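You operate a simulated robot arm through the tools that you are given. There is no shell and no other tool.

Carry out the task below with a simulated two-armed robot. There is one attempt and no reset: what you move stays moved.

## Task
Clamp the stem block in the vice and tighten its crown nut with the spoke spanner.
Fine: fingers clear of the jaws; spanner back, then open the vice.

The check looks at the end state, three seconds after you hand in, the way a careful person would. Anything else that was tipped, shoved, dropped, spilled or broken makes it a failure.

## Robot
Two 7-joint arms with fingered hands on one trunk that stands fixed in place. Base frame: the origin is at the foot of the trunk, x ahead of it, y to its left, z up; the work surface is at about z = 800. Readings come in mm, degrees, newtons and seconds.
The left shoulder is at [50, 214, 869], the right one opposite. With the tool pointing down near the work surface each hand reaches from about 400 to 900 mm from the base axis, measured 20 degrees to its own side. Payload 3 kg a hand.
The TCP of each hand is the grasp point between the finger pads, 26 mm short of the fingertips. In the tool frame z runs along the fingers and y along their closing line. The gripper opens to 132 mm. The gripper's body begins 73 mm behind the TCP. The gripper is a hand of 3 fingers: y runs from the thumb to the fingers, the wrist lies at [0, 0, -229] in the tool frame, and closing takes about 1.5 s.
Orientation is told as [roll, pitch, yaw] about the base's x, y, z axes, in that order, counted from this pose: with the fingers straight down and closing along the base's y, the tool's x points along the base's -x, its y along +y and its z along -z.

## Interface
- The arms move only by the tool move_arm. It takes "left_moves", "right_moves" or both (then of equal length, played together; a hand with none holds still); each is a list of rows, each a list of 3 entries, a list of its own where there are three numbers: the shift along the base's x, y, z in units of 30 mm (1.0 is 30 mm), then the turn, a rotation vector about the base's x, y, z in units of 8 degrees (1.0 is 8 degrees), then the gripper command, from -1 (shut) to 1 (fully open), values between in proportion. In form: [[[x, y, z], [rx, ry, rz], fingers], ...]. A call has 1 to 20 rows; each row shifts and turns the commanded pose from where the row before left it. A call with a number of a shift or a turn outside -1 to 1 is refused whole. Rows are played at 5 a second. More than 50 mm and 8.6 degrees between two rows, or a gripper value outside its range, and nothing of the call is played. A pose out of reach is approached as far as the arm can. The call stops where the force on the tool passes 40 N (or 10 N more than at its start, if that is more) or the arm is blocked; 0.2 s more then pass. The fingers move at their own pace (about 72 mm/s each) and stop on an object; they squeeze with about 31 N. The grip force told is the motor's: it shows also when the fingers shut on nothing. Time passes only in rows, and 0.2 s behind the last, so rows that do not move let the fingers close. The reply holds the time, the measured pose of the TCP, the force on the tool along the base axes, the opening and the grip force, in the units named above and with some noise, with the torque about the TCP (base axes, N m) and any sound that the robot's microphone picked up.
- Cameras (640 x 400 px; columns grow to the right, rows downward): "scene" is now at [32.1, 5.8, 1498.4]; the picture's right is [0.07, -1.00, 0.00], its down [-0.66, -0.05, -0.75] and it looks along [0.75, 0.05, -0.66] (base axes); focal length 322 px, centre (320, 200). "left" rides on the left gripper at [-61, 3, -92] in its tool frame; the picture's right is [-0.05, -1.00, 0.00], its down [0.83, -0.04, -0.56] and it looks along [0.55, -0.03, 0.83] (tool axes); focal length 230 px, centre (320, 200). "right" rides on the right gripper at [61, 3, -92] in its tool frame; the picture's right is [-0.05, 1.00, 0.00], its down [-0.83, -0.04, -0.55] and it looks along [-0.55, -0.03, 0.83] (tool axes); focal length 230 px, centre (320, 200). There is no depth. A picture from a camera that has moved, and an enlarged one, comes with that camera's place and axes in the base frame and with its lens.
- capture(camera): a new picture of that camera. It takes no simulated time.
- grasp_type(shape, hand): the hand has 3 fingers and takes this shape, open, in about a second: jaw (thumb against the fingers, like two jaws); tri (thumb and two fingers); tip (a fingertip pinch); poke (one finger out to press); point (the index stretched); flat (the hand flat); cup (the hand cupped); fist (a fist). The gripper value then closes the fingers along that shape, each until it touches; the sizes above hold for jaw. It gives what a move gives, with no picture.
- head_to(pan, tilt): turns the head with the scene camera to pan (to the left, within 86 degrees either way) and tilt (down, from -29 to 69), counted from straight ahead of the robot. It gives what a move gives.
- zoom(camera, box): a new picture of the part [left, top, right, bottom] of that camera's present view, enlarged. It takes no simulated time.
- sign_off(): hands the job in; it is judged then, once.

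Places have to be worked out from the pictures, the camera data and where the tool is seen. Open the grippers and draw the arms clear of the work before you hand the job in, unless the task says otherwise.

The tools are called after "Call:" as a command line: name --argument value ..., lists and objects as JSON in quotes. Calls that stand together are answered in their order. move_arm: Moves the arms, as the interface text tells. Its arguments: {"type":"object","properties":{"left_moves":{"type":"array","items":{"type":"array"}},"right_moves":{"type":"array","items":{"type":"array"}}},"required":[]} The other tools are called the same way: grasp_type (shape, hand) gives the hand a shape; head_to (pan, tilt) turns the head that bears the scene camera; capture (camera) takes a picture; zoom (camera, box) takes an enlarged picture of a part of a camera's view; sign_off () hands the job in.

At the start:

```text
clock: 0.0
left_eef_pos: [625.9, 86.3, 1102.3]
left_tool_rot: [-0.1, 0.0, -13.2]
left_contact_force: [0.1, -0.1, 0.4]
left_ft_torque: [-0.01, 0.0, -0.03]
left_gripper_width: 131.8
left_gripper_force: 0.0
left_shape: jaw
right_eef_pos: [537.7, -328.0, 1138.9]
right_tool_rot: [0.0, 0.0, -13.1]
right_contact_force: [-0.9, 0.7, 0.0]
right_ft_torque: [0.02, 0.02, 0.0]
right_gripper_width: 132.1
right_gripper_force: 0.0
right_shape: jaw
head pan, tilt: [4.2, 41.3]
```

scene: 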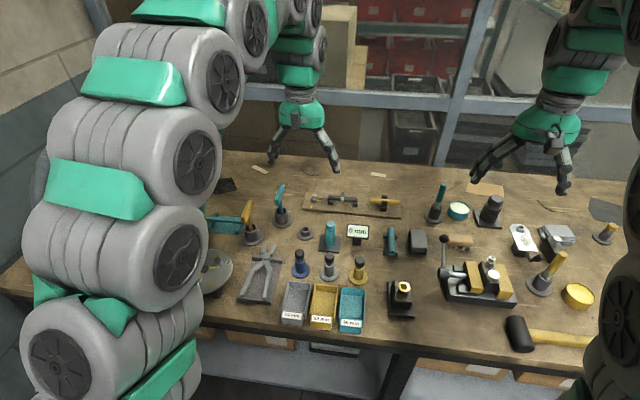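
right: 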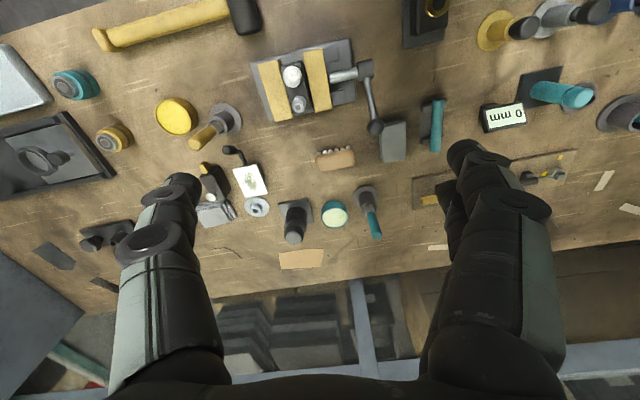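
left: 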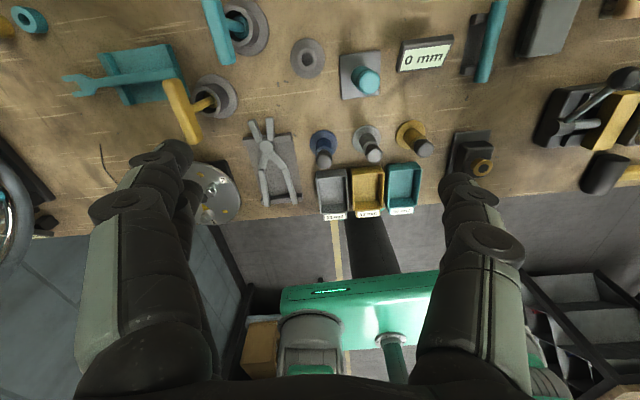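

I begin by looking closer at the bench: the vice seems to be at right-centre (yellow jaws with handle), and the stem block and spanner must be found. I zoom in on parts of the scene view.

Call:
zoom --camera "scene" --box '[420, 220, 640, 357]'

Call:
zoom --camera "scene" --box '[200, 160, 420, 297]'

Call:
zoom --camera "scene" --box '[200, 225, 420, 362]'

Call:
zoom --camera "scene" --box '[400, 160, 620, 297]'

```text
2.91 times, centred on (530, 288) of scene
camera zoom: at [32.1, 5.8, 1498.4], right [0.07, -1.0, 0.0], down [-0.66, -0.05, -0.75], along [0.75, 0.05, -0.66], focal length 937 px, centre (-291, -58)
```

zoom: 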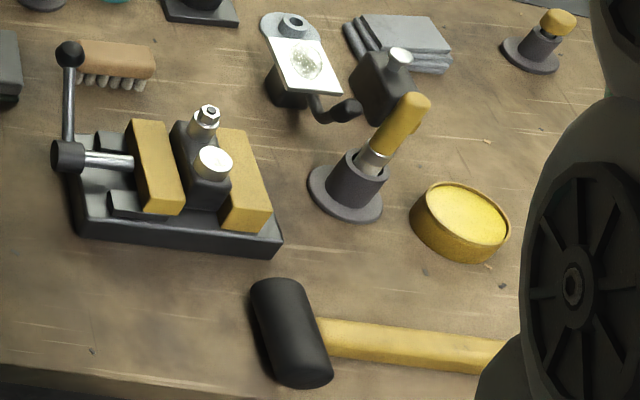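

```text
2.91 times, centred on (310, 228) of scene
camera zoom: at [32.1, 5.8, 1498.4], right [0.07, -1.0, 0.0], down [-0.66, -0.05, -0.75], along [0.75, 0.05, -0.66], focal length 937 px, centre (349, 117)
```

zoom: 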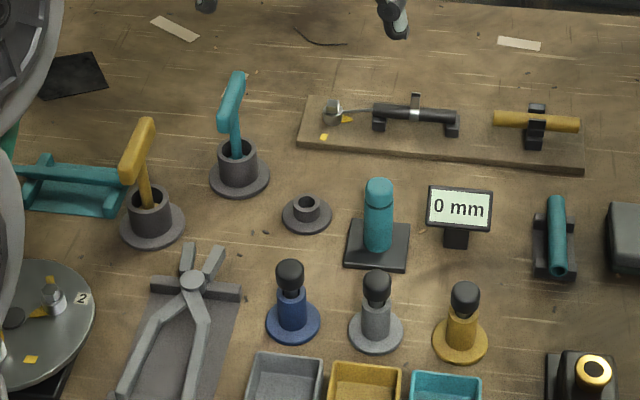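

```text
2.91 times, centred on (310, 294) of scene
camera zoom: at [32.1, 5.8, 1498.4], right [0.07, -1.0, 0.0], down [-0.66, -0.05, -0.75], along [0.75, 0.05, -0.66], focal length 937 px, centre (349, -72)
```

zoom: 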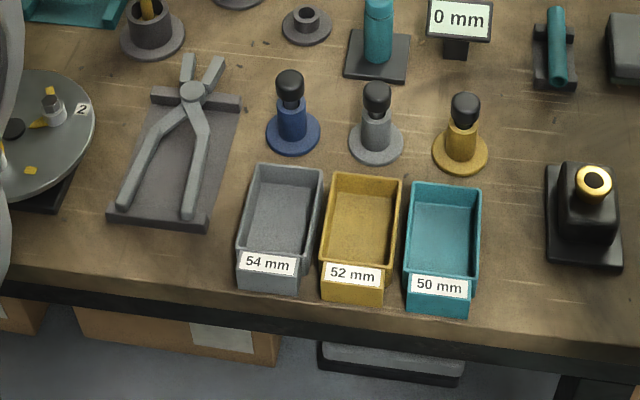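

```text
2.91 times, centred on (510, 228) of scene
camera zoom: at [32.1, 5.8, 1498.4], right [0.07, -1.0, 0.0], down [-0.66, -0.05, -0.75], along [0.75, 0.05, -0.66], focal length 937 px, centre (-233, 117)
```

zoom: 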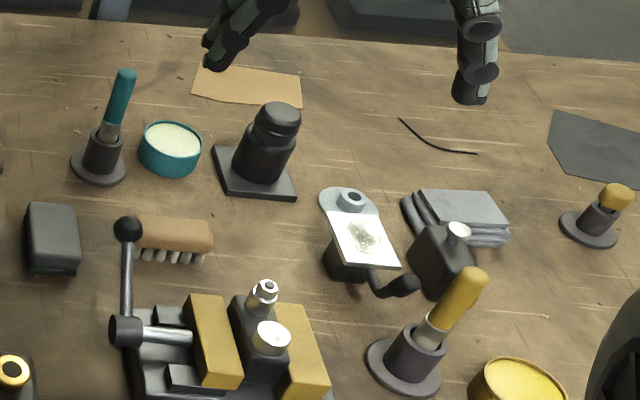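

The thing in the vice and the block with the brass ring both need a closer look, so I zoom in with the hand cameras.

Call:
zoom --camera "right" --box '[230, 0, 470, 150]'

Call:
zoom --camera "left" --box '[0, 0, 300, 187]'

Call:
zoom --camera "left" --box '[400, 40, 640, 190]'

Call:
zoom --camera "scene" --box '[430, 225, 530, 310]'

Call:
zoom --camera "scene" --box '[375, 265, 435, 325]'

Call:
zoom --camera "scene" --box '[200, 165, 310, 255]'

```text
2.67 times, centred on (350, 75) of right
camera zoom: at [477.7, -313.0, 1230.4], right [0.28, 0.96, 0.0], down [0.8, -0.23, 0.55], along [0.53, -0.15, -0.83], focal length 614 px, centre (240, 533)
```

zoom: 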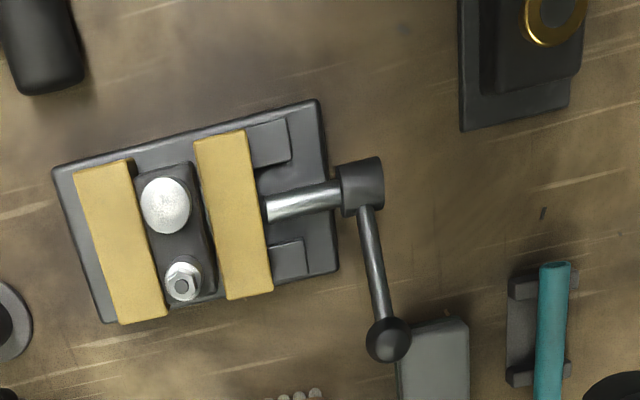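

```text
2.13 times, centred on (150, 94) of left
camera zoom: at [685.6, 75.5, 1195.7], right [-0.18, -0.98, 0.0], down [-0.82, 0.15, 0.56], along [-0.55, 0.1, -0.83], focal length 491 px, centre (683, 427)
```

zoom: 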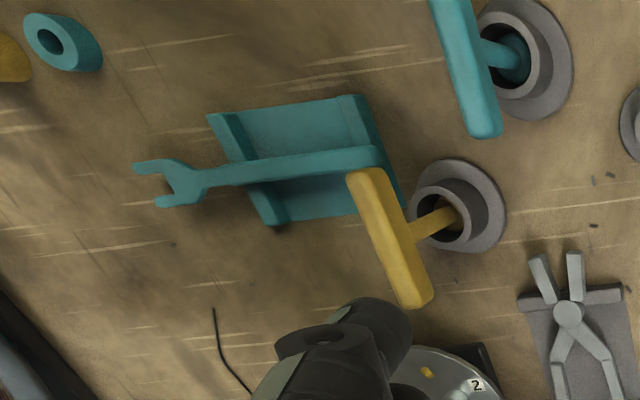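

```text
2.67 times, centred on (520, 115) of left
camera zoom: at [685.6, 75.5, 1195.7], right [-0.18, -0.98, 0.0], down [-0.82, 0.15, 0.56], along [-0.55, 0.1, -0.83], focal length 614 px, centre (-213, 427)
```

zoom: 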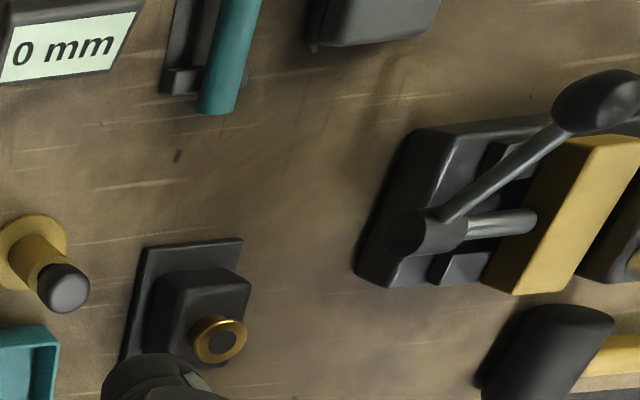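

```text
4.71 times, centred on (480, 268) of scene
camera zoom: at [32.1, 5.8, 1498.4], right [0.07, -1.0, 0.0], down [-0.66, -0.05, -0.75], along [0.75, 0.05, -0.66], focal length 1516 px, centre (-433, -118)
```

zoom: 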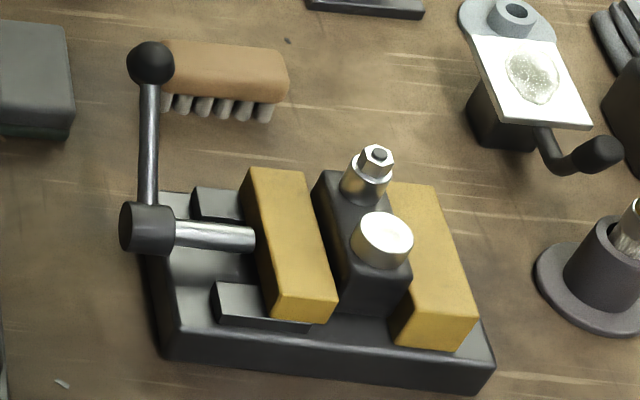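

```text
6.67 times, centred on (405, 295) of scene
camera zoom: at [32.1, 5.8, 1498.4], right [0.07, -1.0, 0.0], down [-0.66, -0.05, -0.75], along [0.75, 0.05, -0.66], focal length 2147 px, centre (-247, -433)
```

zoom: 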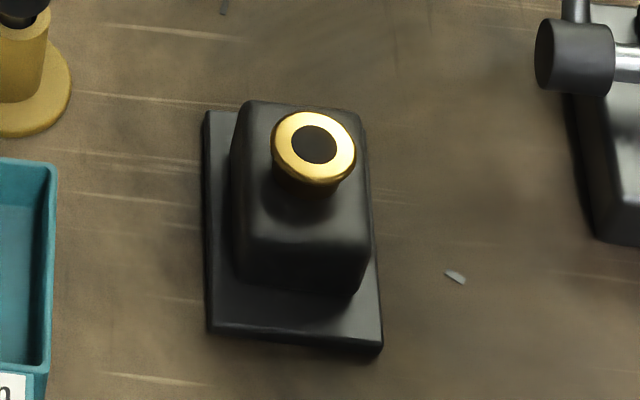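

```text
4.44 times, centred on (255, 210) of scene
camera zoom: at [32.1, 5.8, 1498.4], right [0.07, -1.0, 0.0], down [-0.66, -0.05, -0.75], along [0.75, 0.05, -0.66], focal length 1431 px, centre (609, 156)
```

zoom: 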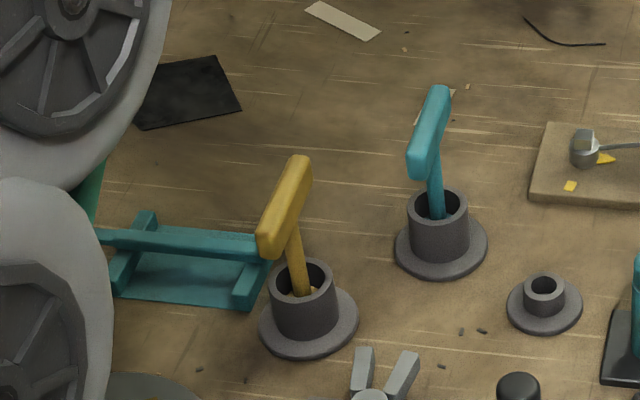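

The dark block standing between the vice jaws carries a hex-topped post and a round cap; I still need to identify the spoke spanner. I turn the head to both sides to see parts of the bench hidden by the arms.

Call:
head_to --pan -30 --tilt 45

Call:
capture --camera "scene"

Call:
head_to --pan 35 --tilt 45

Call:
capture --camera "scene"

```text
clock: 1.0
left_eef_pos: [624.0, 85.1, 1103.0]
left_tool_rot: [0.1, 0.0, -13.2]
left_contact_force: [-0.3, 0.4, -0.1]
left_ft_torque: [0.0, 0.0, 0.01]
left_gripper_width: 131.8
left_gripper_force: 0.0
left_shape: jaw
right_eef_pos: [537.7, -328.8, 1139.5]
right_tool_rot: [0.0, 0.0, -13.3]
right_contact_force: [0.7, -0.1, 0.0]
right_ft_torque: [0.0, 0.04, 0.02]
right_gripper_width: 131.9
right_gripper_force: 0.1
right_shape: jaw
head pan, tilt: [-30.0, 45.0]
```

```text
taken
```

scene: 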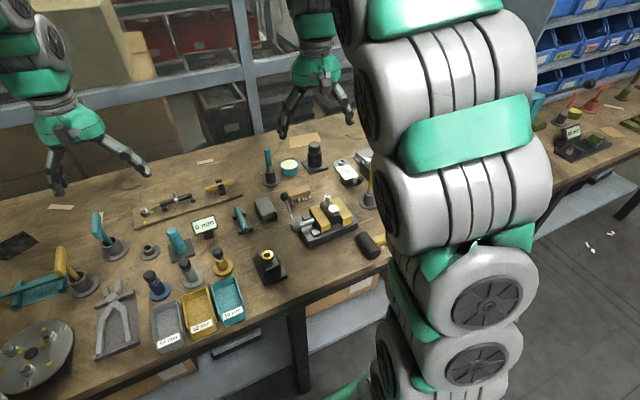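

```text
clock: 2.4
left_eef_pos: [624.5, 84.6, 1101.5]
left_tool_rot: [0.0, 0.0, -13.1]
left_contact_force: [-0.5, -1.1, 0.4]
left_ft_torque: [-0.02, 0.06, 0.03]
left_gripper_width: 132.1
left_gripper_force: 0.0
left_shape: jaw
right_eef_pos: [538.2, -329.8, 1138.1]
right_tool_rot: [0.0, 0.1, -13.1]
right_contact_force: [-0.4, 0.3, 0.9]
right_ft_torque: [0.0, 0.0, 0.01]
right_gripper_width: 132.0
right_gripper_force: 0.0
right_shape: jaw
head pan, tilt: [35.0, 45.0]
```

```text
taken
```

scene: 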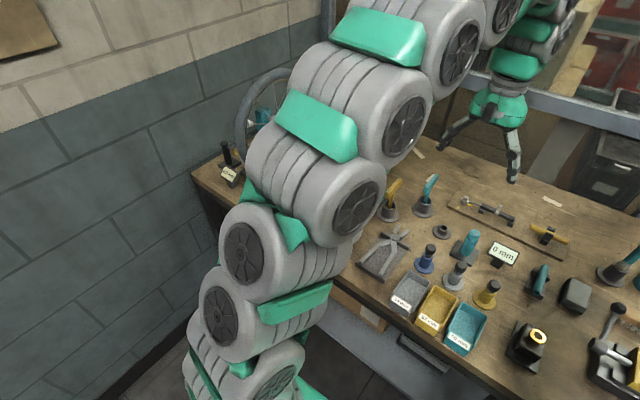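

There is more at the left end (a wheel and a labelled stand). I swing the left hand high over to the left to look with its camera.

Call:
move_arm --left_moves '[[[0, 1, 0.15], [0, 0, 0], 1], [[0, 1, 0.15], [0, 0, 0], 1], [[0, 1, 0.15], [0, 0, 0], 1], [[0, 1, 0.15], [0, 0, 0], 1], [[0, 1, 0.15], [0, 0, 0], 1], [[0, 1, 0.15], [0, 0, 0], 1], [[0, 1, 0.15], [0, 0, 0], 1], [[0, 1, 0.15], [0, 0, 0], 1], [[0, 1, 0.15], [0, 0, 0], 1], [[0, 1, 0.15], [0, 0, 0], 1]]'

Call:
capture --camera "left"

Call:
capture --camera "scene"

```text
clock: 4.6
left_eef_pos: [626.6, 385.9, 1147.3]
left_tool_rot: [-0.1, -0.1, -13.2]
left_contact_force: [-0.4, -0.4, -0.4]
left_ft_torque: [0.0, 0.01, -0.02]
left_gripper_width: 132.0
left_gripper_force: 0.1
left_shape: jaw
right_eef_pos: [537.0, -329.9, 1137.5]
right_tool_rot: [0.0, 0.0, -13.2]
right_contact_force: [0.1, -0.6, -0.3]
right_ft_torque: [0.0, 0.0, 0.01]
right_gripper_width: 131.7
right_gripper_force: 0.2
right_shape: jaw
head pan, tilt: [35.0, 45.0]
```

```text
taken
camera left: at [687.9, 375.8, 1240.8], right [-0.18, -0.98, 0.0], down [-0.82, 0.15, 0.55], along [-0.55, 0.1, -0.83], focal length 230 px, centre (320, 200)
```

left: 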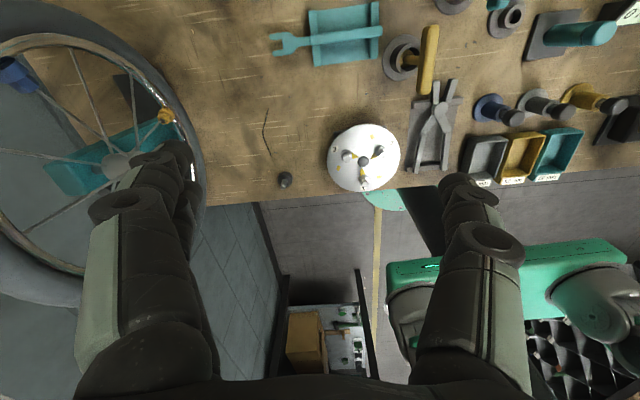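

```text
taken
```

scene: 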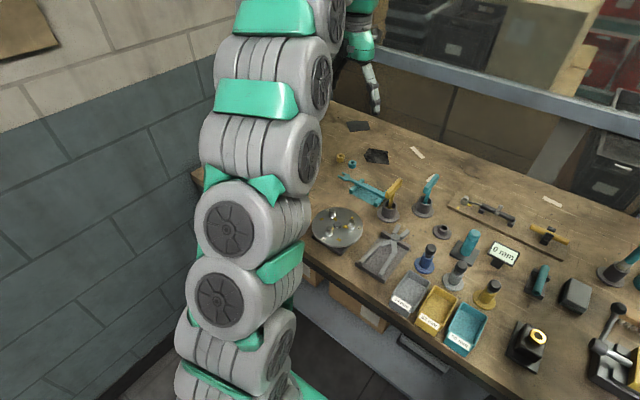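

A spoked wheel stands at the left end. I zoom into it and the teal open spanner on its rest.

Call:
zoom --camera "left" --box '[0, 20, 220, 157]'

Call:
zoom --camera "left" --box '[240, 0, 480, 150]'

Call:
zoom --camera "scene" --box '[310, 110, 550, 260]'

```text
2.91 times, centred on (110, 88) of left
camera zoom: at [687.9, 375.8, 1240.8], right [-0.18, -0.98, 0.0], down [-0.82, 0.15, 0.55], along [-0.55, 0.1, -0.83], focal length 669 px, centre (931, 524)
```

zoom: 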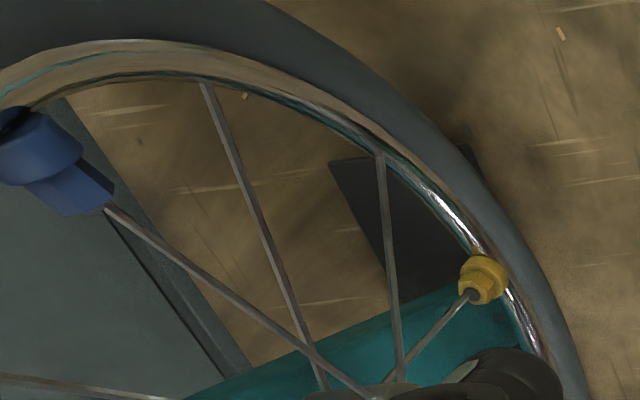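

```text
2.67 times, centred on (360, 75) of left
camera zoom: at [687.9, 375.8, 1240.8], right [-0.18, -0.98, 0.0], down [-0.82, 0.15, 0.55], along [-0.55, 0.1, -0.83], focal length 614 px, centre (213, 533)
```

zoom: 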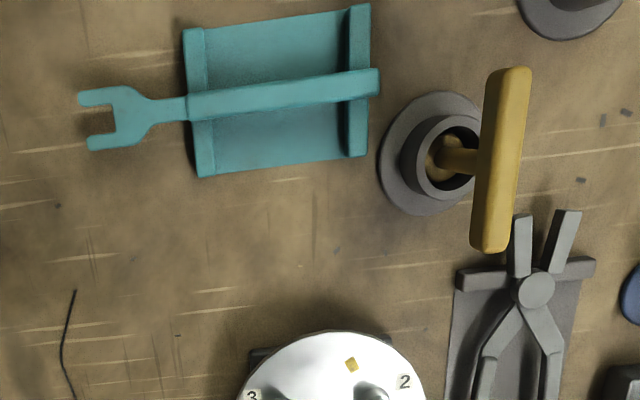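

```text
2.67 times, centred on (430, 185) of scene
camera zoom: at [14.8, 46.3, 1493.0], right [0.57, -0.82, 0.0], down [-0.58, -0.41, -0.71], along [0.58, 0.41, -0.71], focal length 859 px, centre (27, 240)
```

zoom: 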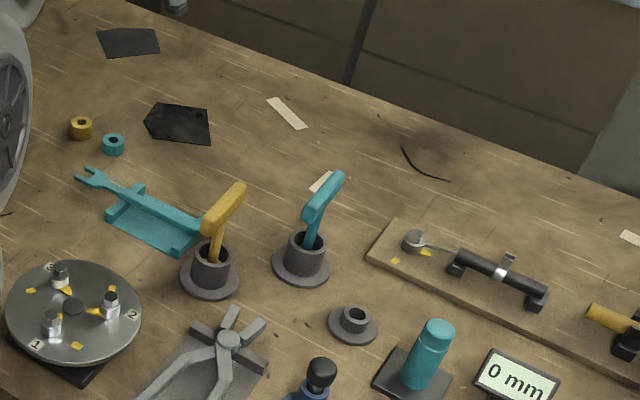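

The wheel is likely a different job. I move the right hand back towards the trunk and a little down so its camera looks right at the vice, and turn the head back.

Call:
move_arm --right_moves '[[[-0.65, -0.1, -0.5], [0, 0, 0], 1], [[-0.65, -0.1, -0.5], [0, 0, 0], 1], [[-0.65, -0.1, -0.5], [0, 0, 0], 1], [[-0.65, -0.1, -0.5], [0, 0, 0], 1], [[-0.65, -0.1, -0.5], [0, 0, 0], 1]]'

Call:
capture --camera "right"

Call:
head_to --pan -10 --tilt 48

Call:
capture --camera "scene"

```text
clock: 5.8
left_eef_pos: [626.2, 384.8, 1147.9]
left_tool_rot: [0.0, 0.0, -13.1]
left_contact_force: [0.6, -0.1, -0.3]
left_ft_torque: [0.01, 0.0, -0.05]
left_gripper_width: 132.2
left_gripper_force: 0.0
left_shape: jaw
right_eef_pos: [439.5, -345.3, 1061.6]
right_tool_rot: [0.1, 0.0, -13.2]
right_contact_force: [-1.4, -0.1, -0.4]
right_ft_torque: [-0.03, -0.03, -0.01]
right_gripper_width: 131.8
right_gripper_force: 0.0
right_shape: jaw
head pan, tilt: [35.0, 45.0]
```

```text
taken
camera right: at [379.6, -327.6, 1154.4], right [0.28, 0.96, 0.0], down [0.8, -0.23, 0.55], along [0.53, -0.15, -0.83], focal length 230 px, centre (320, 200)
```

right: 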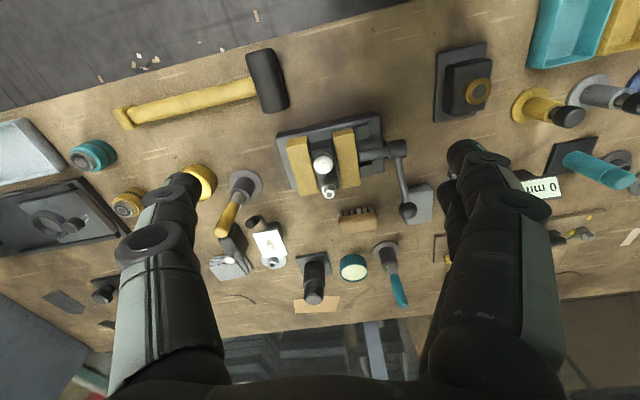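

```text
clock: 6.9
left_eef_pos: [626.4, 385.6, 1148.2]
left_tool_rot: [0.0, 0.0, -13.2]
left_contact_force: [0.2, 0.8, 0.1]
left_ft_torque: [-0.02, -0.02, -0.01]
left_gripper_width: 131.7
left_gripper_force: 0.1
left_shape: jaw
right_eef_pos: [439.7, -343.8, 1062.5]
right_tool_rot: [0.0, 0.0, -13.2]
right_contact_force: [-0.3, -0.4, 0.0]
right_ft_torque: [0.03, -0.01, 0.02]
right_gripper_width: 131.9
right_gripper_force: 0.1
right_shape: jaw
head pan, tilt: [-10.0, 48.0]
```

```text
taken
```

scene: 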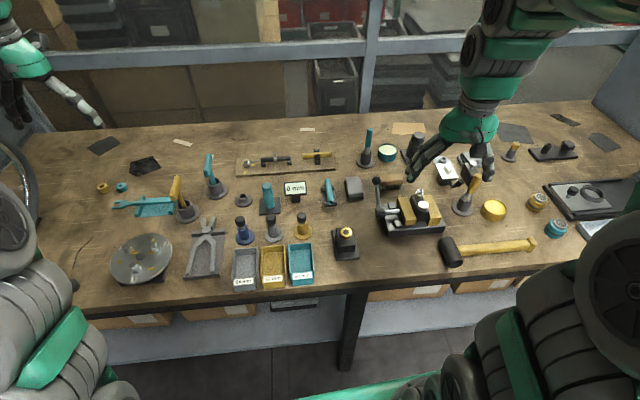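

Call:
zoom --camera "right" --box '[265, 100, 425, 220]'

Call:
zoom --camera "scene" --box '[360, 160, 520, 260]'

Call:
zoom --camera "scene" --box '[480, 130, 640, 260]'

Call:
zoom --camera "scene" --box '[80, 130, 240, 230]'

Call:
zoom --camera "scene" --box '[220, 130, 380, 230]'

Call:
zoom --camera "right" --box '[0, 100, 290, 290]'

```text
3.33 times, centred on (345, 160) of right
camera zoom: at [380.3, -327.8, 1154.6], right [0.28, 0.96, 0.0], down [0.8, -0.23, 0.55], along [0.53, -0.15, -0.83], focal length 767 px, centre (237, 333)
```

zoom: 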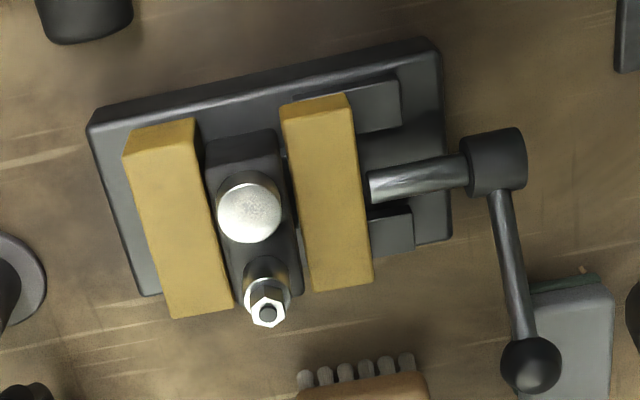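

```text
4.00 times, centred on (440, 210) of scene
camera zoom: at [25.8, -13.9, 1488.8], right [-0.17, -0.98, 0.0], down [-0.73, 0.13, -0.67], along [0.66, -0.12, -0.74], focal length 1288 px, centre (-160, 160)
```

zoom: 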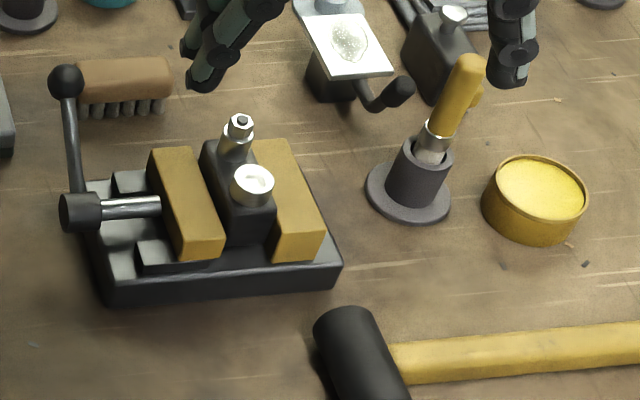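

```text
3.08 times, centred on (560, 195) of scene
camera zoom: at [25.8, -13.9, 1488.8], right [-0.17, -0.98, 0.0], down [-0.73, 0.13, -0.67], along [0.66, -0.12, -0.74], focal length 991 px, centre (-418, 215)
```

zoom: 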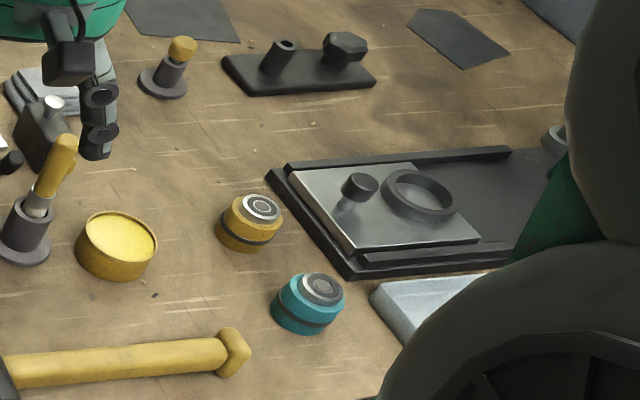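

```text
4.00 times, centred on (160, 180) of scene
camera zoom: at [25.8, -13.9, 1488.8], right [-0.17, -0.98, 0.0], down [-0.73, 0.13, -0.67], along [0.66, -0.12, -0.74], focal length 1288 px, centre (960, 280)
```

zoom: 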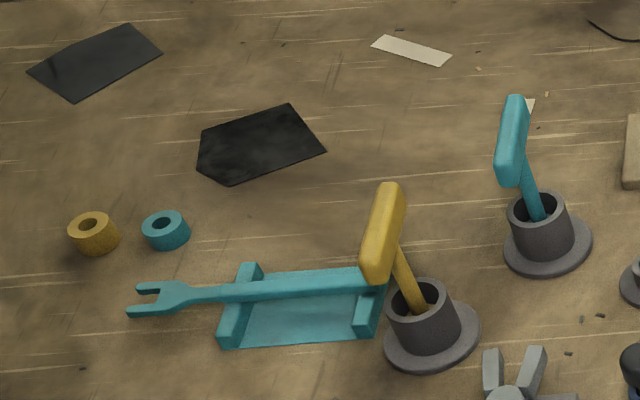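

```text
4.00 times, centred on (300, 180) of scene
camera zoom: at [25.8, -13.9, 1488.8], right [-0.17, -0.98, 0.0], down [-0.73, 0.13, -0.67], along [0.66, -0.12, -0.74], focal length 1288 px, centre (400, 280)
```

zoom: 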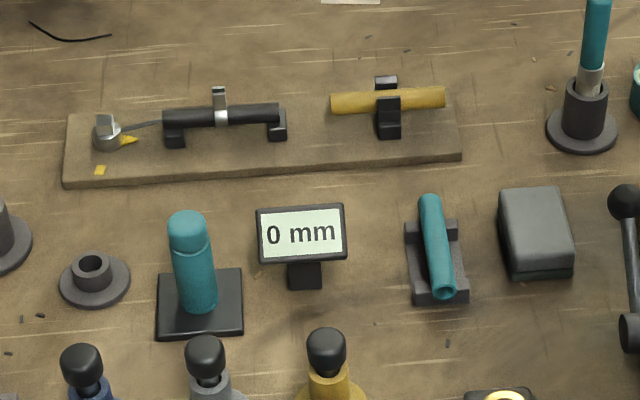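

```text
2.11 times, centred on (145, 195) of right
camera zoom: at [380.3, -327.8, 1154.6], right [0.28, 0.96, 0.0], down [0.8, -0.23, 0.55], along [0.53, -0.15, -0.83], focal length 484 px, centre (688, 210)
```

zoom: 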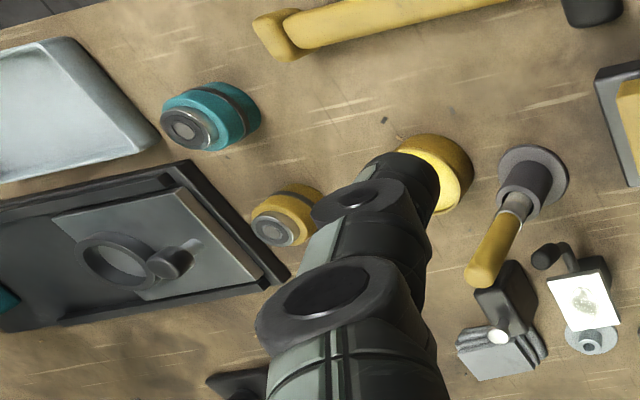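

The zoom is rendered sharply, so I zoom tighter on the block in the vice and on the candidates.

Call:
zoom --camera "right" --box '[305, 140, 353, 206]'

Call:
zoom --camera "scene" --box '[400, 180, 450, 225]'

Call:
zoom --camera "scene" --box '[230, 140, 345, 180]'

Call:
zoom --camera "scene" --box '[430, 150, 500, 220]'

Call:
zoom --camera "scene" --box '[340, 120, 440, 190]'

Call:
zoom --camera "scene" --box '[100, 225, 180, 290]'

Call:
zoom --camera "right" --box '[200, 160, 440, 320]'

```text
6.06 times, centred on (329, 173) of right
camera zoom: at [380.3, -327.8, 1154.6], right [0.28, 0.96, 0.0], down [0.8, -0.23, 0.55], along [0.53, -0.15, -0.83], focal length 1394 px, centre (266, 364)
```

zoom: 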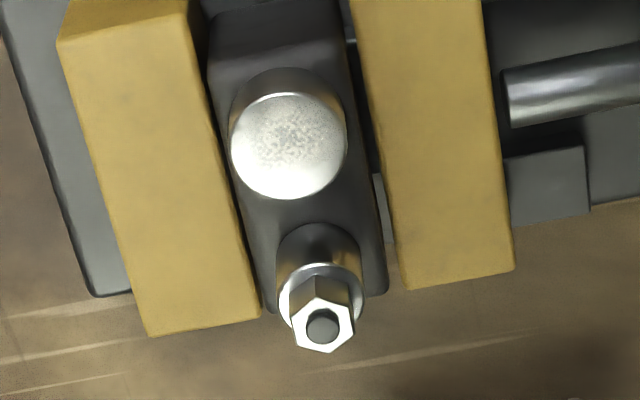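

```text
8.89 times, centred on (425, 202) of scene
camera zoom: at [25.8, -13.9, 1488.8], right [-0.17, -0.98, 0.0], down [-0.73, 0.13, -0.67], along [0.66, -0.12, -0.74], focal length 2863 px, centre (-613, 178)
```

zoom: 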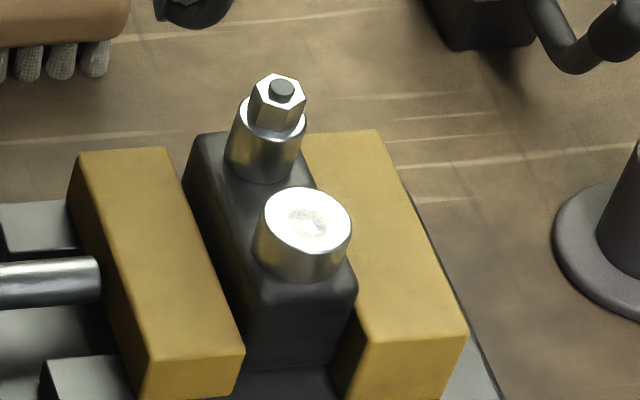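

```text
5.57 times, centred on (288, 160) of scene
camera zoom: at [25.8, -13.9, 1488.8], right [-0.17, -0.98, 0.0], down [-0.73, 0.13, -0.67], along [0.66, -0.12, -0.74], focal length 1792 px, centre (501, 423)
```

zoom: 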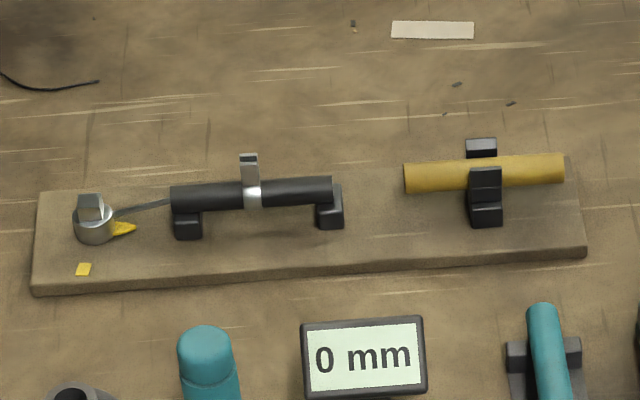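

```text
5.71 times, centred on (465, 185) of scene
camera zoom: at [25.8, -13.9, 1488.8], right [-0.17, -0.98, 0.0], down [-0.73, 0.13, -0.67], along [0.66, -0.12, -0.74], focal length 1840 px, centre (-509, 286)
```

zoom: 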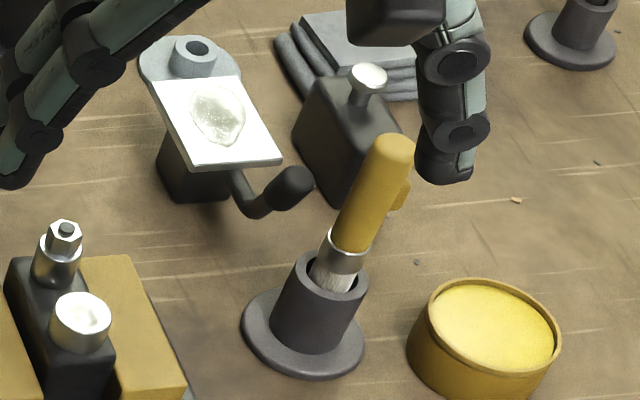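

```text
5.71 times, centred on (390, 155) of scene
camera zoom: at [25.8, -13.9, 1488.8], right [-0.17, -0.98, 0.0], down [-0.73, 0.13, -0.67], along [0.66, -0.12, -0.74], focal length 1840 px, centre (-80, 457)
```

zoom: 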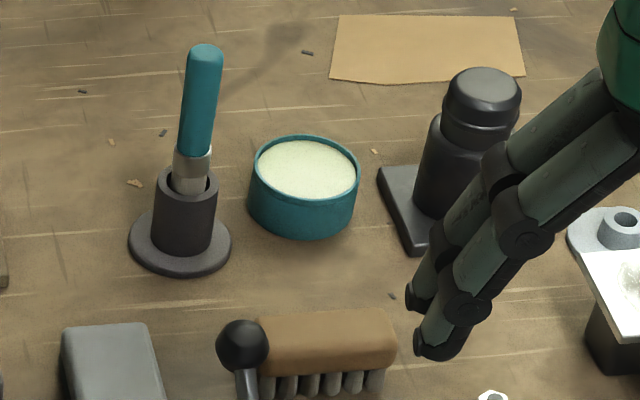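

```text
6.15 times, centred on (140, 258) of scene
camera zoom: at [25.8, -13.9, 1488.8], right [-0.17, -0.98, 0.0], down [-0.73, 0.13, -0.67], along [0.66, -0.12, -0.74], focal length 1982 px, centre (1428, -154)
```

zoom: 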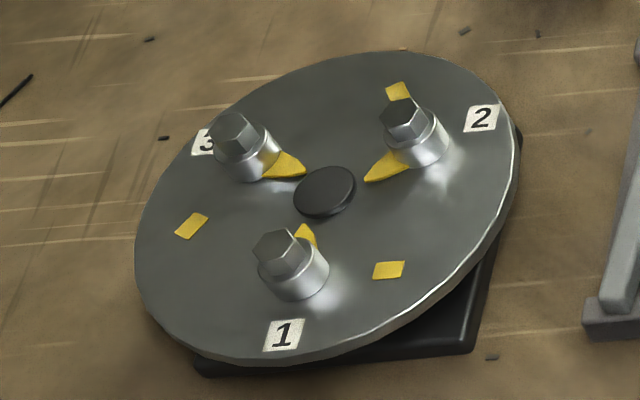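

```text
2.50 times, centred on (320, 240) of right
camera zoom: at [380.3, -327.8, 1154.6], right [0.28, 0.96, 0.0], down [0.8, -0.23, 0.55], along [0.53, -0.15, -0.83], focal length 575 px, centre (320, 100)
```

zoom: 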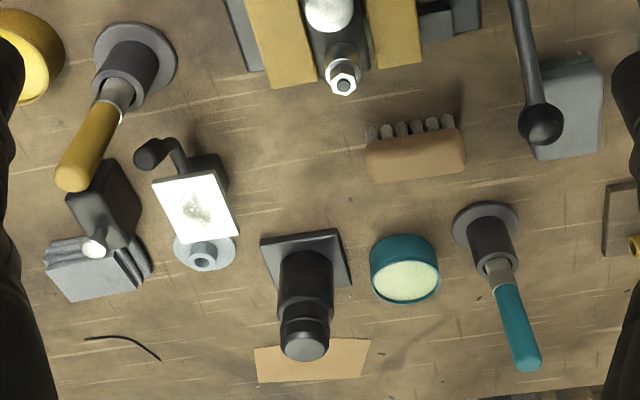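

The drivers I suspected are brushes; the hex nut on the post of the block in the vice is the one to turn. I pan the head left to see the wheel with the left arm now moved, to rule its tool in or out.

Call:
head_to --pan 50 --tilt 35

Call:
capture --camera "scene"

```text
clock: 8.2
left_eef_pos: [626.8, 383.7, 1146.2]
left_tool_rot: [0.0, -0.1, -13.3]
left_contact_force: [0.7, 0.7, -0.3]
left_ft_torque: [0.0, 0.03, -0.02]
left_gripper_width: 131.9
left_gripper_force: 0.1
left_shape: jaw
right_eef_pos: [439.8, -345.0, 1063.9]
right_tool_rot: [0.1, 0.0, -13.2]
right_contact_force: [-0.2, -0.8, 0.0]
right_ft_torque: [-0.02, 0.01, 0.0]
right_gripper_width: 131.9
right_gripper_force: 0.0
right_shape: jaw
head pan, tilt: [50.0, 35.0]
```

```text
taken
```

scene: 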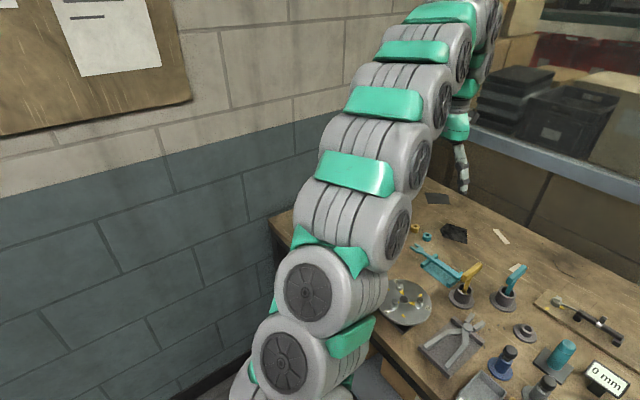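

The arm still hides the wheel. I bring the left hand back towards the middle and yaw it so that its camera faces left.

Call:
move_arm --left_moves '[[[-0.2, -0.45, 0.1], [0, 0, -0.96], 1], [[-0.2, -0.45, 0.1], [0, 0, -0.96], 1], [[-0.2, -0.45, 0.1], [0, 0, -0.96], 1], [[-0.2, -0.45, 0.1], [0, 0, -0.96], 1], [[-0.2, -0.45, 0.1], [0, 0, -0.96], 1], [[-0.2, -0.45, 0.1], [0, 0, -0.96], 1], [[-0.2, -0.45, 0.1], [0, 0, -0.96], 1], [[-0.2, -0.45, 0.1], [0, 0, -0.96], 1], [[-0.2, -0.45, 0.1], [0, 0, -0.96], 1], [[-0.2, -0.45, 0.1], [0, 0, -0.96], 1]]'

Call:
capture --camera "left"

```text
clock: 10.4
left_eef_pos: [563.3, 249.4, 1177.4]
left_tool_rot: [0.1, 0.1, -90.1]
left_contact_force: [-0.5, -0.1, 0.5]
left_ft_torque: [-0.03, 0.03, -0.01]
left_gripper_width: 131.7
left_gripper_force: 0.1
left_shape: jaw
right_eef_pos: [440.1, -344.3, 1061.7]
right_tool_rot: [0.0, 0.0, -13.2]
right_contact_force: [-0.1, -0.4, 0.4]
right_ft_torque: [-0.02, 0.01, -0.04]
right_gripper_width: 131.7
right_gripper_force: 0.2
right_shape: jaw
head pan, tilt: [50.0, 35.0]
```

```text
taken
camera left: at [567.6, 189.3, 1271.3], right [-1.0, -0.05, 0.0], down [-0.04, 0.83, 0.56], along [-0.03, 0.55, -0.83], focal length 230 px, centre (320, 200)
```

left: 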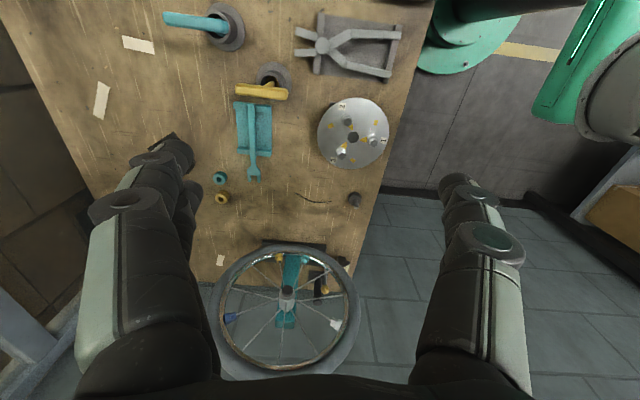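

Call:
zoom --camera "left" --box '[205, 225, 375, 375]'

Call:
zoom --camera "left" --box '[200, 60, 320, 210]'

Call:
zoom --camera "left" --box '[300, 80, 400, 220]'

```text
2.67 times, centred on (290, 300) of left
camera zoom: at [567.6, 189.3, 1271.3], right [-1.0, -0.05, 0.0], down [-0.04, 0.83, 0.56], along [-0.03, 0.55, -0.83], focal length 614 px, centre (400, -67)
```

zoom: 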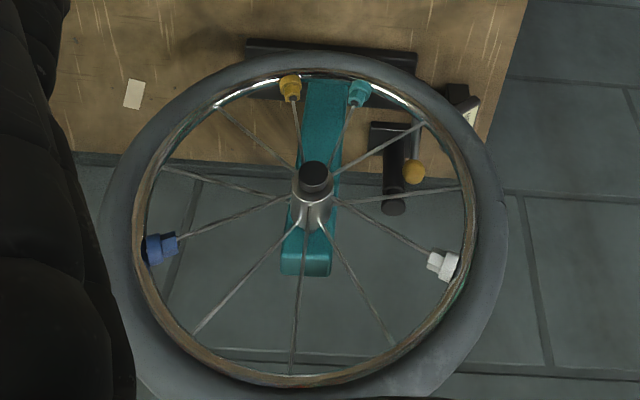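

```text
2.67 times, centred on (260, 135) of left
camera zoom: at [567.6, 189.3, 1271.3], right [-1.0, -0.05, 0.0], down [-0.04, 0.83, 0.56], along [-0.03, 0.55, -0.83], focal length 614 px, centre (480, 373)
```

zoom: 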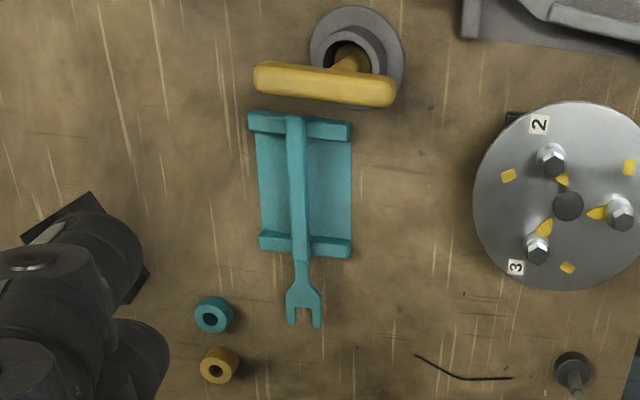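

```text
2.86 times, centred on (350, 150) of left
camera zoom: at [567.6, 189.3, 1271.3], right [-1.0, -0.05, 0.0], down [-0.04, 0.83, 0.56], along [-0.03, 0.55, -0.83], focal length 657 px, centre (234, 343)
```

zoom: 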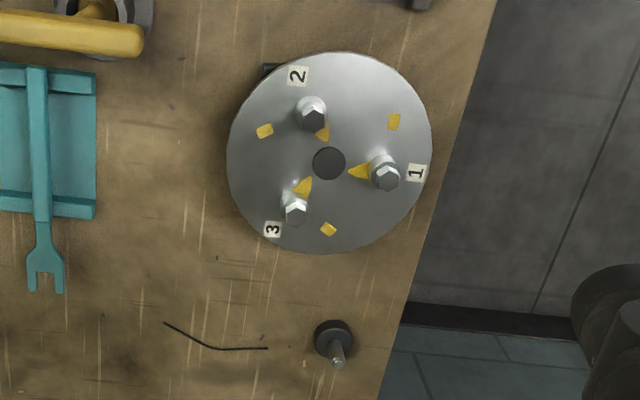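

The wheel shows coloured spoke nipples, which a socket key couldn't fit. So the forked teal spanner on its teal rest near (690, 285–430) is the spoke spanner: its gap of about 12 mm matches the 12 mm hex on the block's post. I put the vice lever's ball at about (588, -263, 904) and its hub at (518, -258, 859). I bring the right hand above the ball with yaw 0 and the fingers partly open.

Call:
move_arm --right_moves '[[[0.8, 0.45, -0.1], [0, 0, 0.275], 0.2], [[0.8, 0.45, -0.1], [0, 0, 0.275], 0], [[0.8, 0.45, -0.3], [0, 0, 0.275], -0.2], [[0.8, 0.45, -0.6], [0, 0, 0.275], -0.2], [[0.8, 0.45, -0.6], [0, 0, 0.275], -0.2], [[0.93, 0.48, -0.6], [0, 0, 0.275], -0.2], [[0, 0, 0], [0, 0, 0], -0.2]]'

Call:
capture --camera "right"

Call:
head_to --pan -20 --tilt 48

Call:
zoom --camera "scene" --box '[280, 140, 480, 265]'

```text
clock: 12.0
left_eef_pos: [563.3, 249.9, 1178.2]
left_tool_rot: [0.0, 0.0, -90.1]
left_contact_force: [0.4, 0.5, -0.4]
left_ft_torque: [0.02, 0.04, 0.0]
left_gripper_width: 132.0
left_gripper_force: 0.0
left_shape: jaw
right_eef_pos: [589.3, -260.8, 993.6]
right_tool_rot: [0.1, 0.0, 0.0]
right_contact_force: [0.6, -0.3, 0.0]
right_ft_torque: [0.0, -0.02, 0.01]
right_gripper_width: 53.3
right_gripper_force: 0.1
right_shape: jaw
head pan, tilt: [50.0, 35.0]
```

```text
taken
camera right: at [527.0, -258.5, 1086.2], right [0.05, 1.0, 0.0], down [0.83, -0.04, 0.55], along [0.55, -0.03, -0.83], focal length 230 px, centre (320, 200)
```

right: 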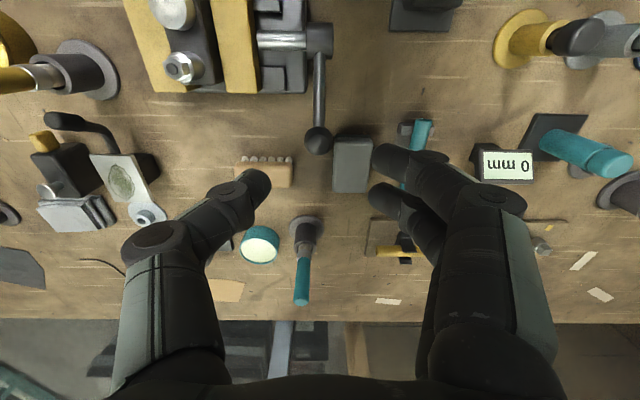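

```text
clock: 13.4
left_eef_pos: [563.6, 248.9, 1178.2]
left_tool_rot: [-0.1, 0.0, -89.9]
left_contact_force: [-0.2, -0.2, 0.2]
left_ft_torque: [-0.01, -0.01, 0.01]
left_gripper_width: 132.1
left_gripper_force: 0.1
left_shape: jaw
right_eef_pos: [588.8, -260.9, 994.1]
right_tool_rot: [0.0, -0.1, 0.0]
right_contact_force: [-0.2, 0.2, 0.6]
right_ft_torque: [-0.02, 0.0, 0.0]
right_gripper_width: 53.2
right_gripper_force: 0.2
right_shape: jaw
head pan, tilt: [-20.0, 48.0]
```

```text
3.20 times, centred on (380, 202) of scene
camera zoom: at [22.3, -27.2, 1488.9], right [-0.34, -0.94, 0.0], down [-0.7, 0.25, -0.67], along [0.63, -0.23, -0.74], focal length 1031 px, centre (128, 192)
```

zoom: 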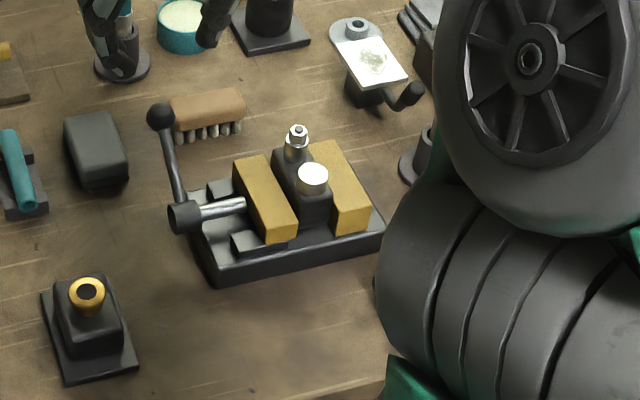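

Both cameras agree on the ball at (589, -263, 904), with the fingers straddling it in view. I descend and close on the ball.

Call:
move_arm --right_moves '[[[0, -0.07, -1], [0, 0, 0], -0.2], [[0, 0, -1], [0, 0, 0], -0.2], [[0, 0, -1], [0, 0, 0], -0.2], [[0, 0, 0], [0, 0, 0], -0.2], [[0, 0, 0], [0, 0, 0], -0.7], [[0, 0, 0], [0, 0, 0], -1], [[0, 0, 0], [0, 0, 0], -1], [[0, 0, 0], [0, 0, 0], -1], [[0, 0, 0], [0, 0, 0], -1]]'

Call:
capture --camera "right"

Call:
zoom --camera "scene" --box '[280, 120, 480, 265]'

```text
clock: 15.4
left_eef_pos: [563.2, 249.7, 1178.5]
left_tool_rot: [0.0, 0.0, -89.9]
left_contact_force: [0.3, 0.1, -0.3]
left_ft_torque: [0.04, 0.01, 0.01]
left_gripper_width: 132.0
left_gripper_force: 0.0
left_shape: jaw
right_eef_pos: [586.9, -264.2, 904.8]
right_tool_rot: [0.0, 0.1, 0.0]
right_contact_force: [-9.6, -0.6, -5.6]
right_ft_torque: [0.14, 0.1, -0.16]
right_gripper_width: 8.5
right_gripper_force: 31.1
right_shape: jaw
head pan, tilt: [-20.0, 48.0]
```

```text
taken
camera right: at [524.9, -262.4, 996.0], right [0.05, 1.0, 0.0], down [0.83, -0.04, 0.55], along [0.55, -0.03, -0.83], focal length 230 px, centre (320, 200)
```

right: 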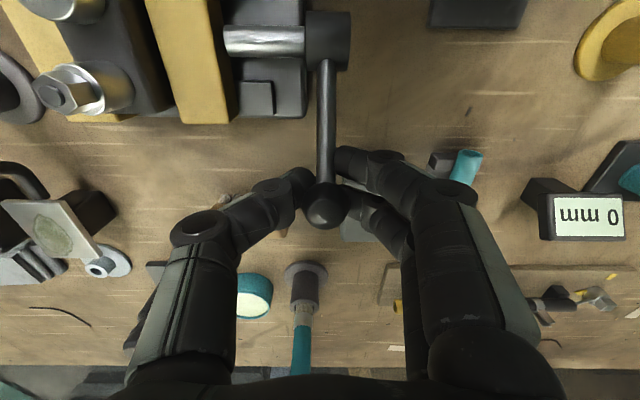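

```text
2.76 times, centred on (380, 192) of scene
camera zoom: at [22.2, -27.3, 1488.8], right [-0.34, -0.94, 0.0], down [-0.7, 0.25, -0.67], along [0.63, -0.23, -0.74], focal length 888 px, centre (154, 221)
```

zoom: 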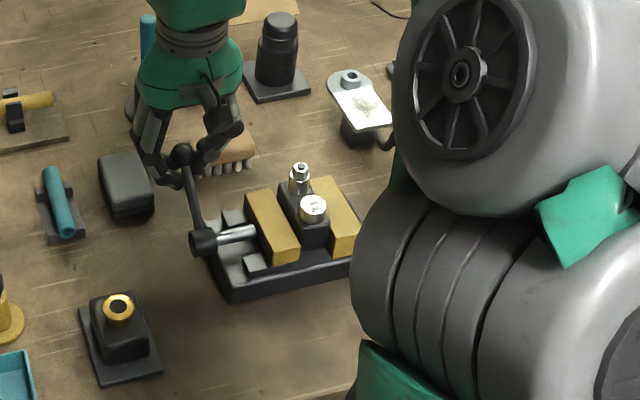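

The fingers have closed to 8.5 mm on the rod right at the ball, well away from the jaws. I swing the lever up and towards the trunk (clockwise seen from its end) along its arc, the first 40 degrees.

Call:
move_arm --right_moves '[[[-0.233, 0, 0.307], [0, 0, 0], -1], [[-0.277, 0, 0.27], [0, 0, 0], -1], [[-0.31, 0, 0.23], [0, 0, 0], -1], [[-0.34, 0, 0.18], [0, 0, 0], -1], [[-0.363, 0, 0.137], [0, 0, 0], -1], [[0, 0, 0], [0, 0, 0], -1]]'

Call:
capture --camera "right"

Call:
zoom --camera "scene" --box '[280, 120, 480, 265]'

```text
clock: 16.8
left_eef_pos: [564.0, 250.3, 1178.2]
left_tool_rot: [0.0, 0.1, -90.0]
left_contact_force: [-0.1, -0.9, 0.8]
left_ft_torque: [0.0, 0.0, -0.03]
left_gripper_width: 131.9
left_gripper_force: 0.1
left_shape: jaw
right_eef_pos: [541.9, -264.7, 938.4]
right_tool_rot: [0.0, 0.1, 0.0]
right_contact_force: [-4.7, 5.0, -32.2]
right_ft_torque: [0.11, -0.06, -0.09]
right_gripper_width: 5.4
right_gripper_force: 30.8
right_shape: jaw
head pan, tilt: [-20.0, 48.0]
```

```text
taken
camera right: at [479.1, -261.6, 1029.9], right [0.05, 1.0, 0.0], down [0.83, -0.04, 0.55], along [0.55, -0.03, -0.83], focal length 230 px, centre (320, 200)
```

right: 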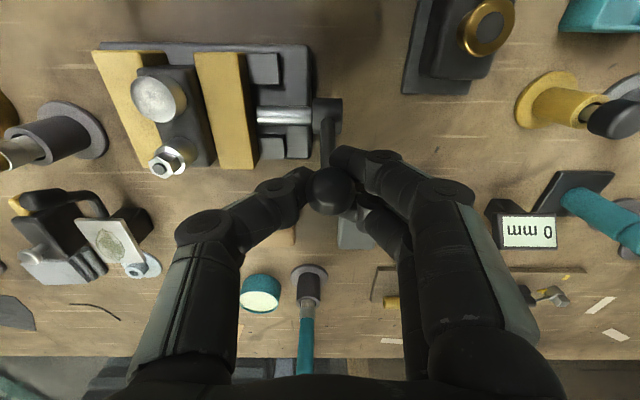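

```text
2.76 times, centred on (380, 192) of scene
camera zoom: at [22.5, -27.4, 1488.8], right [-0.34, -0.94, 0.0], down [-0.7, 0.25, -0.67], along [0.63, -0.23, -0.74], focal length 888 px, centre (154, 221)
```

zoom: 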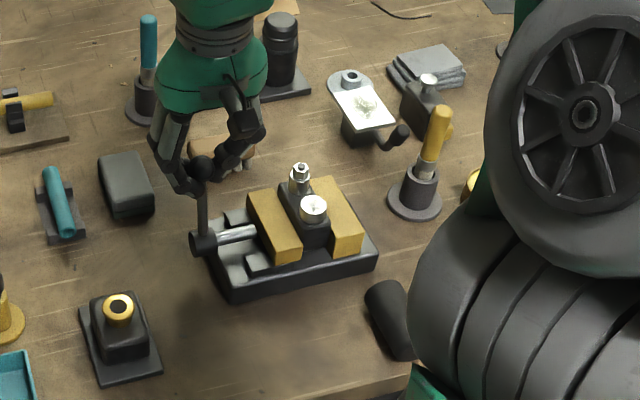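

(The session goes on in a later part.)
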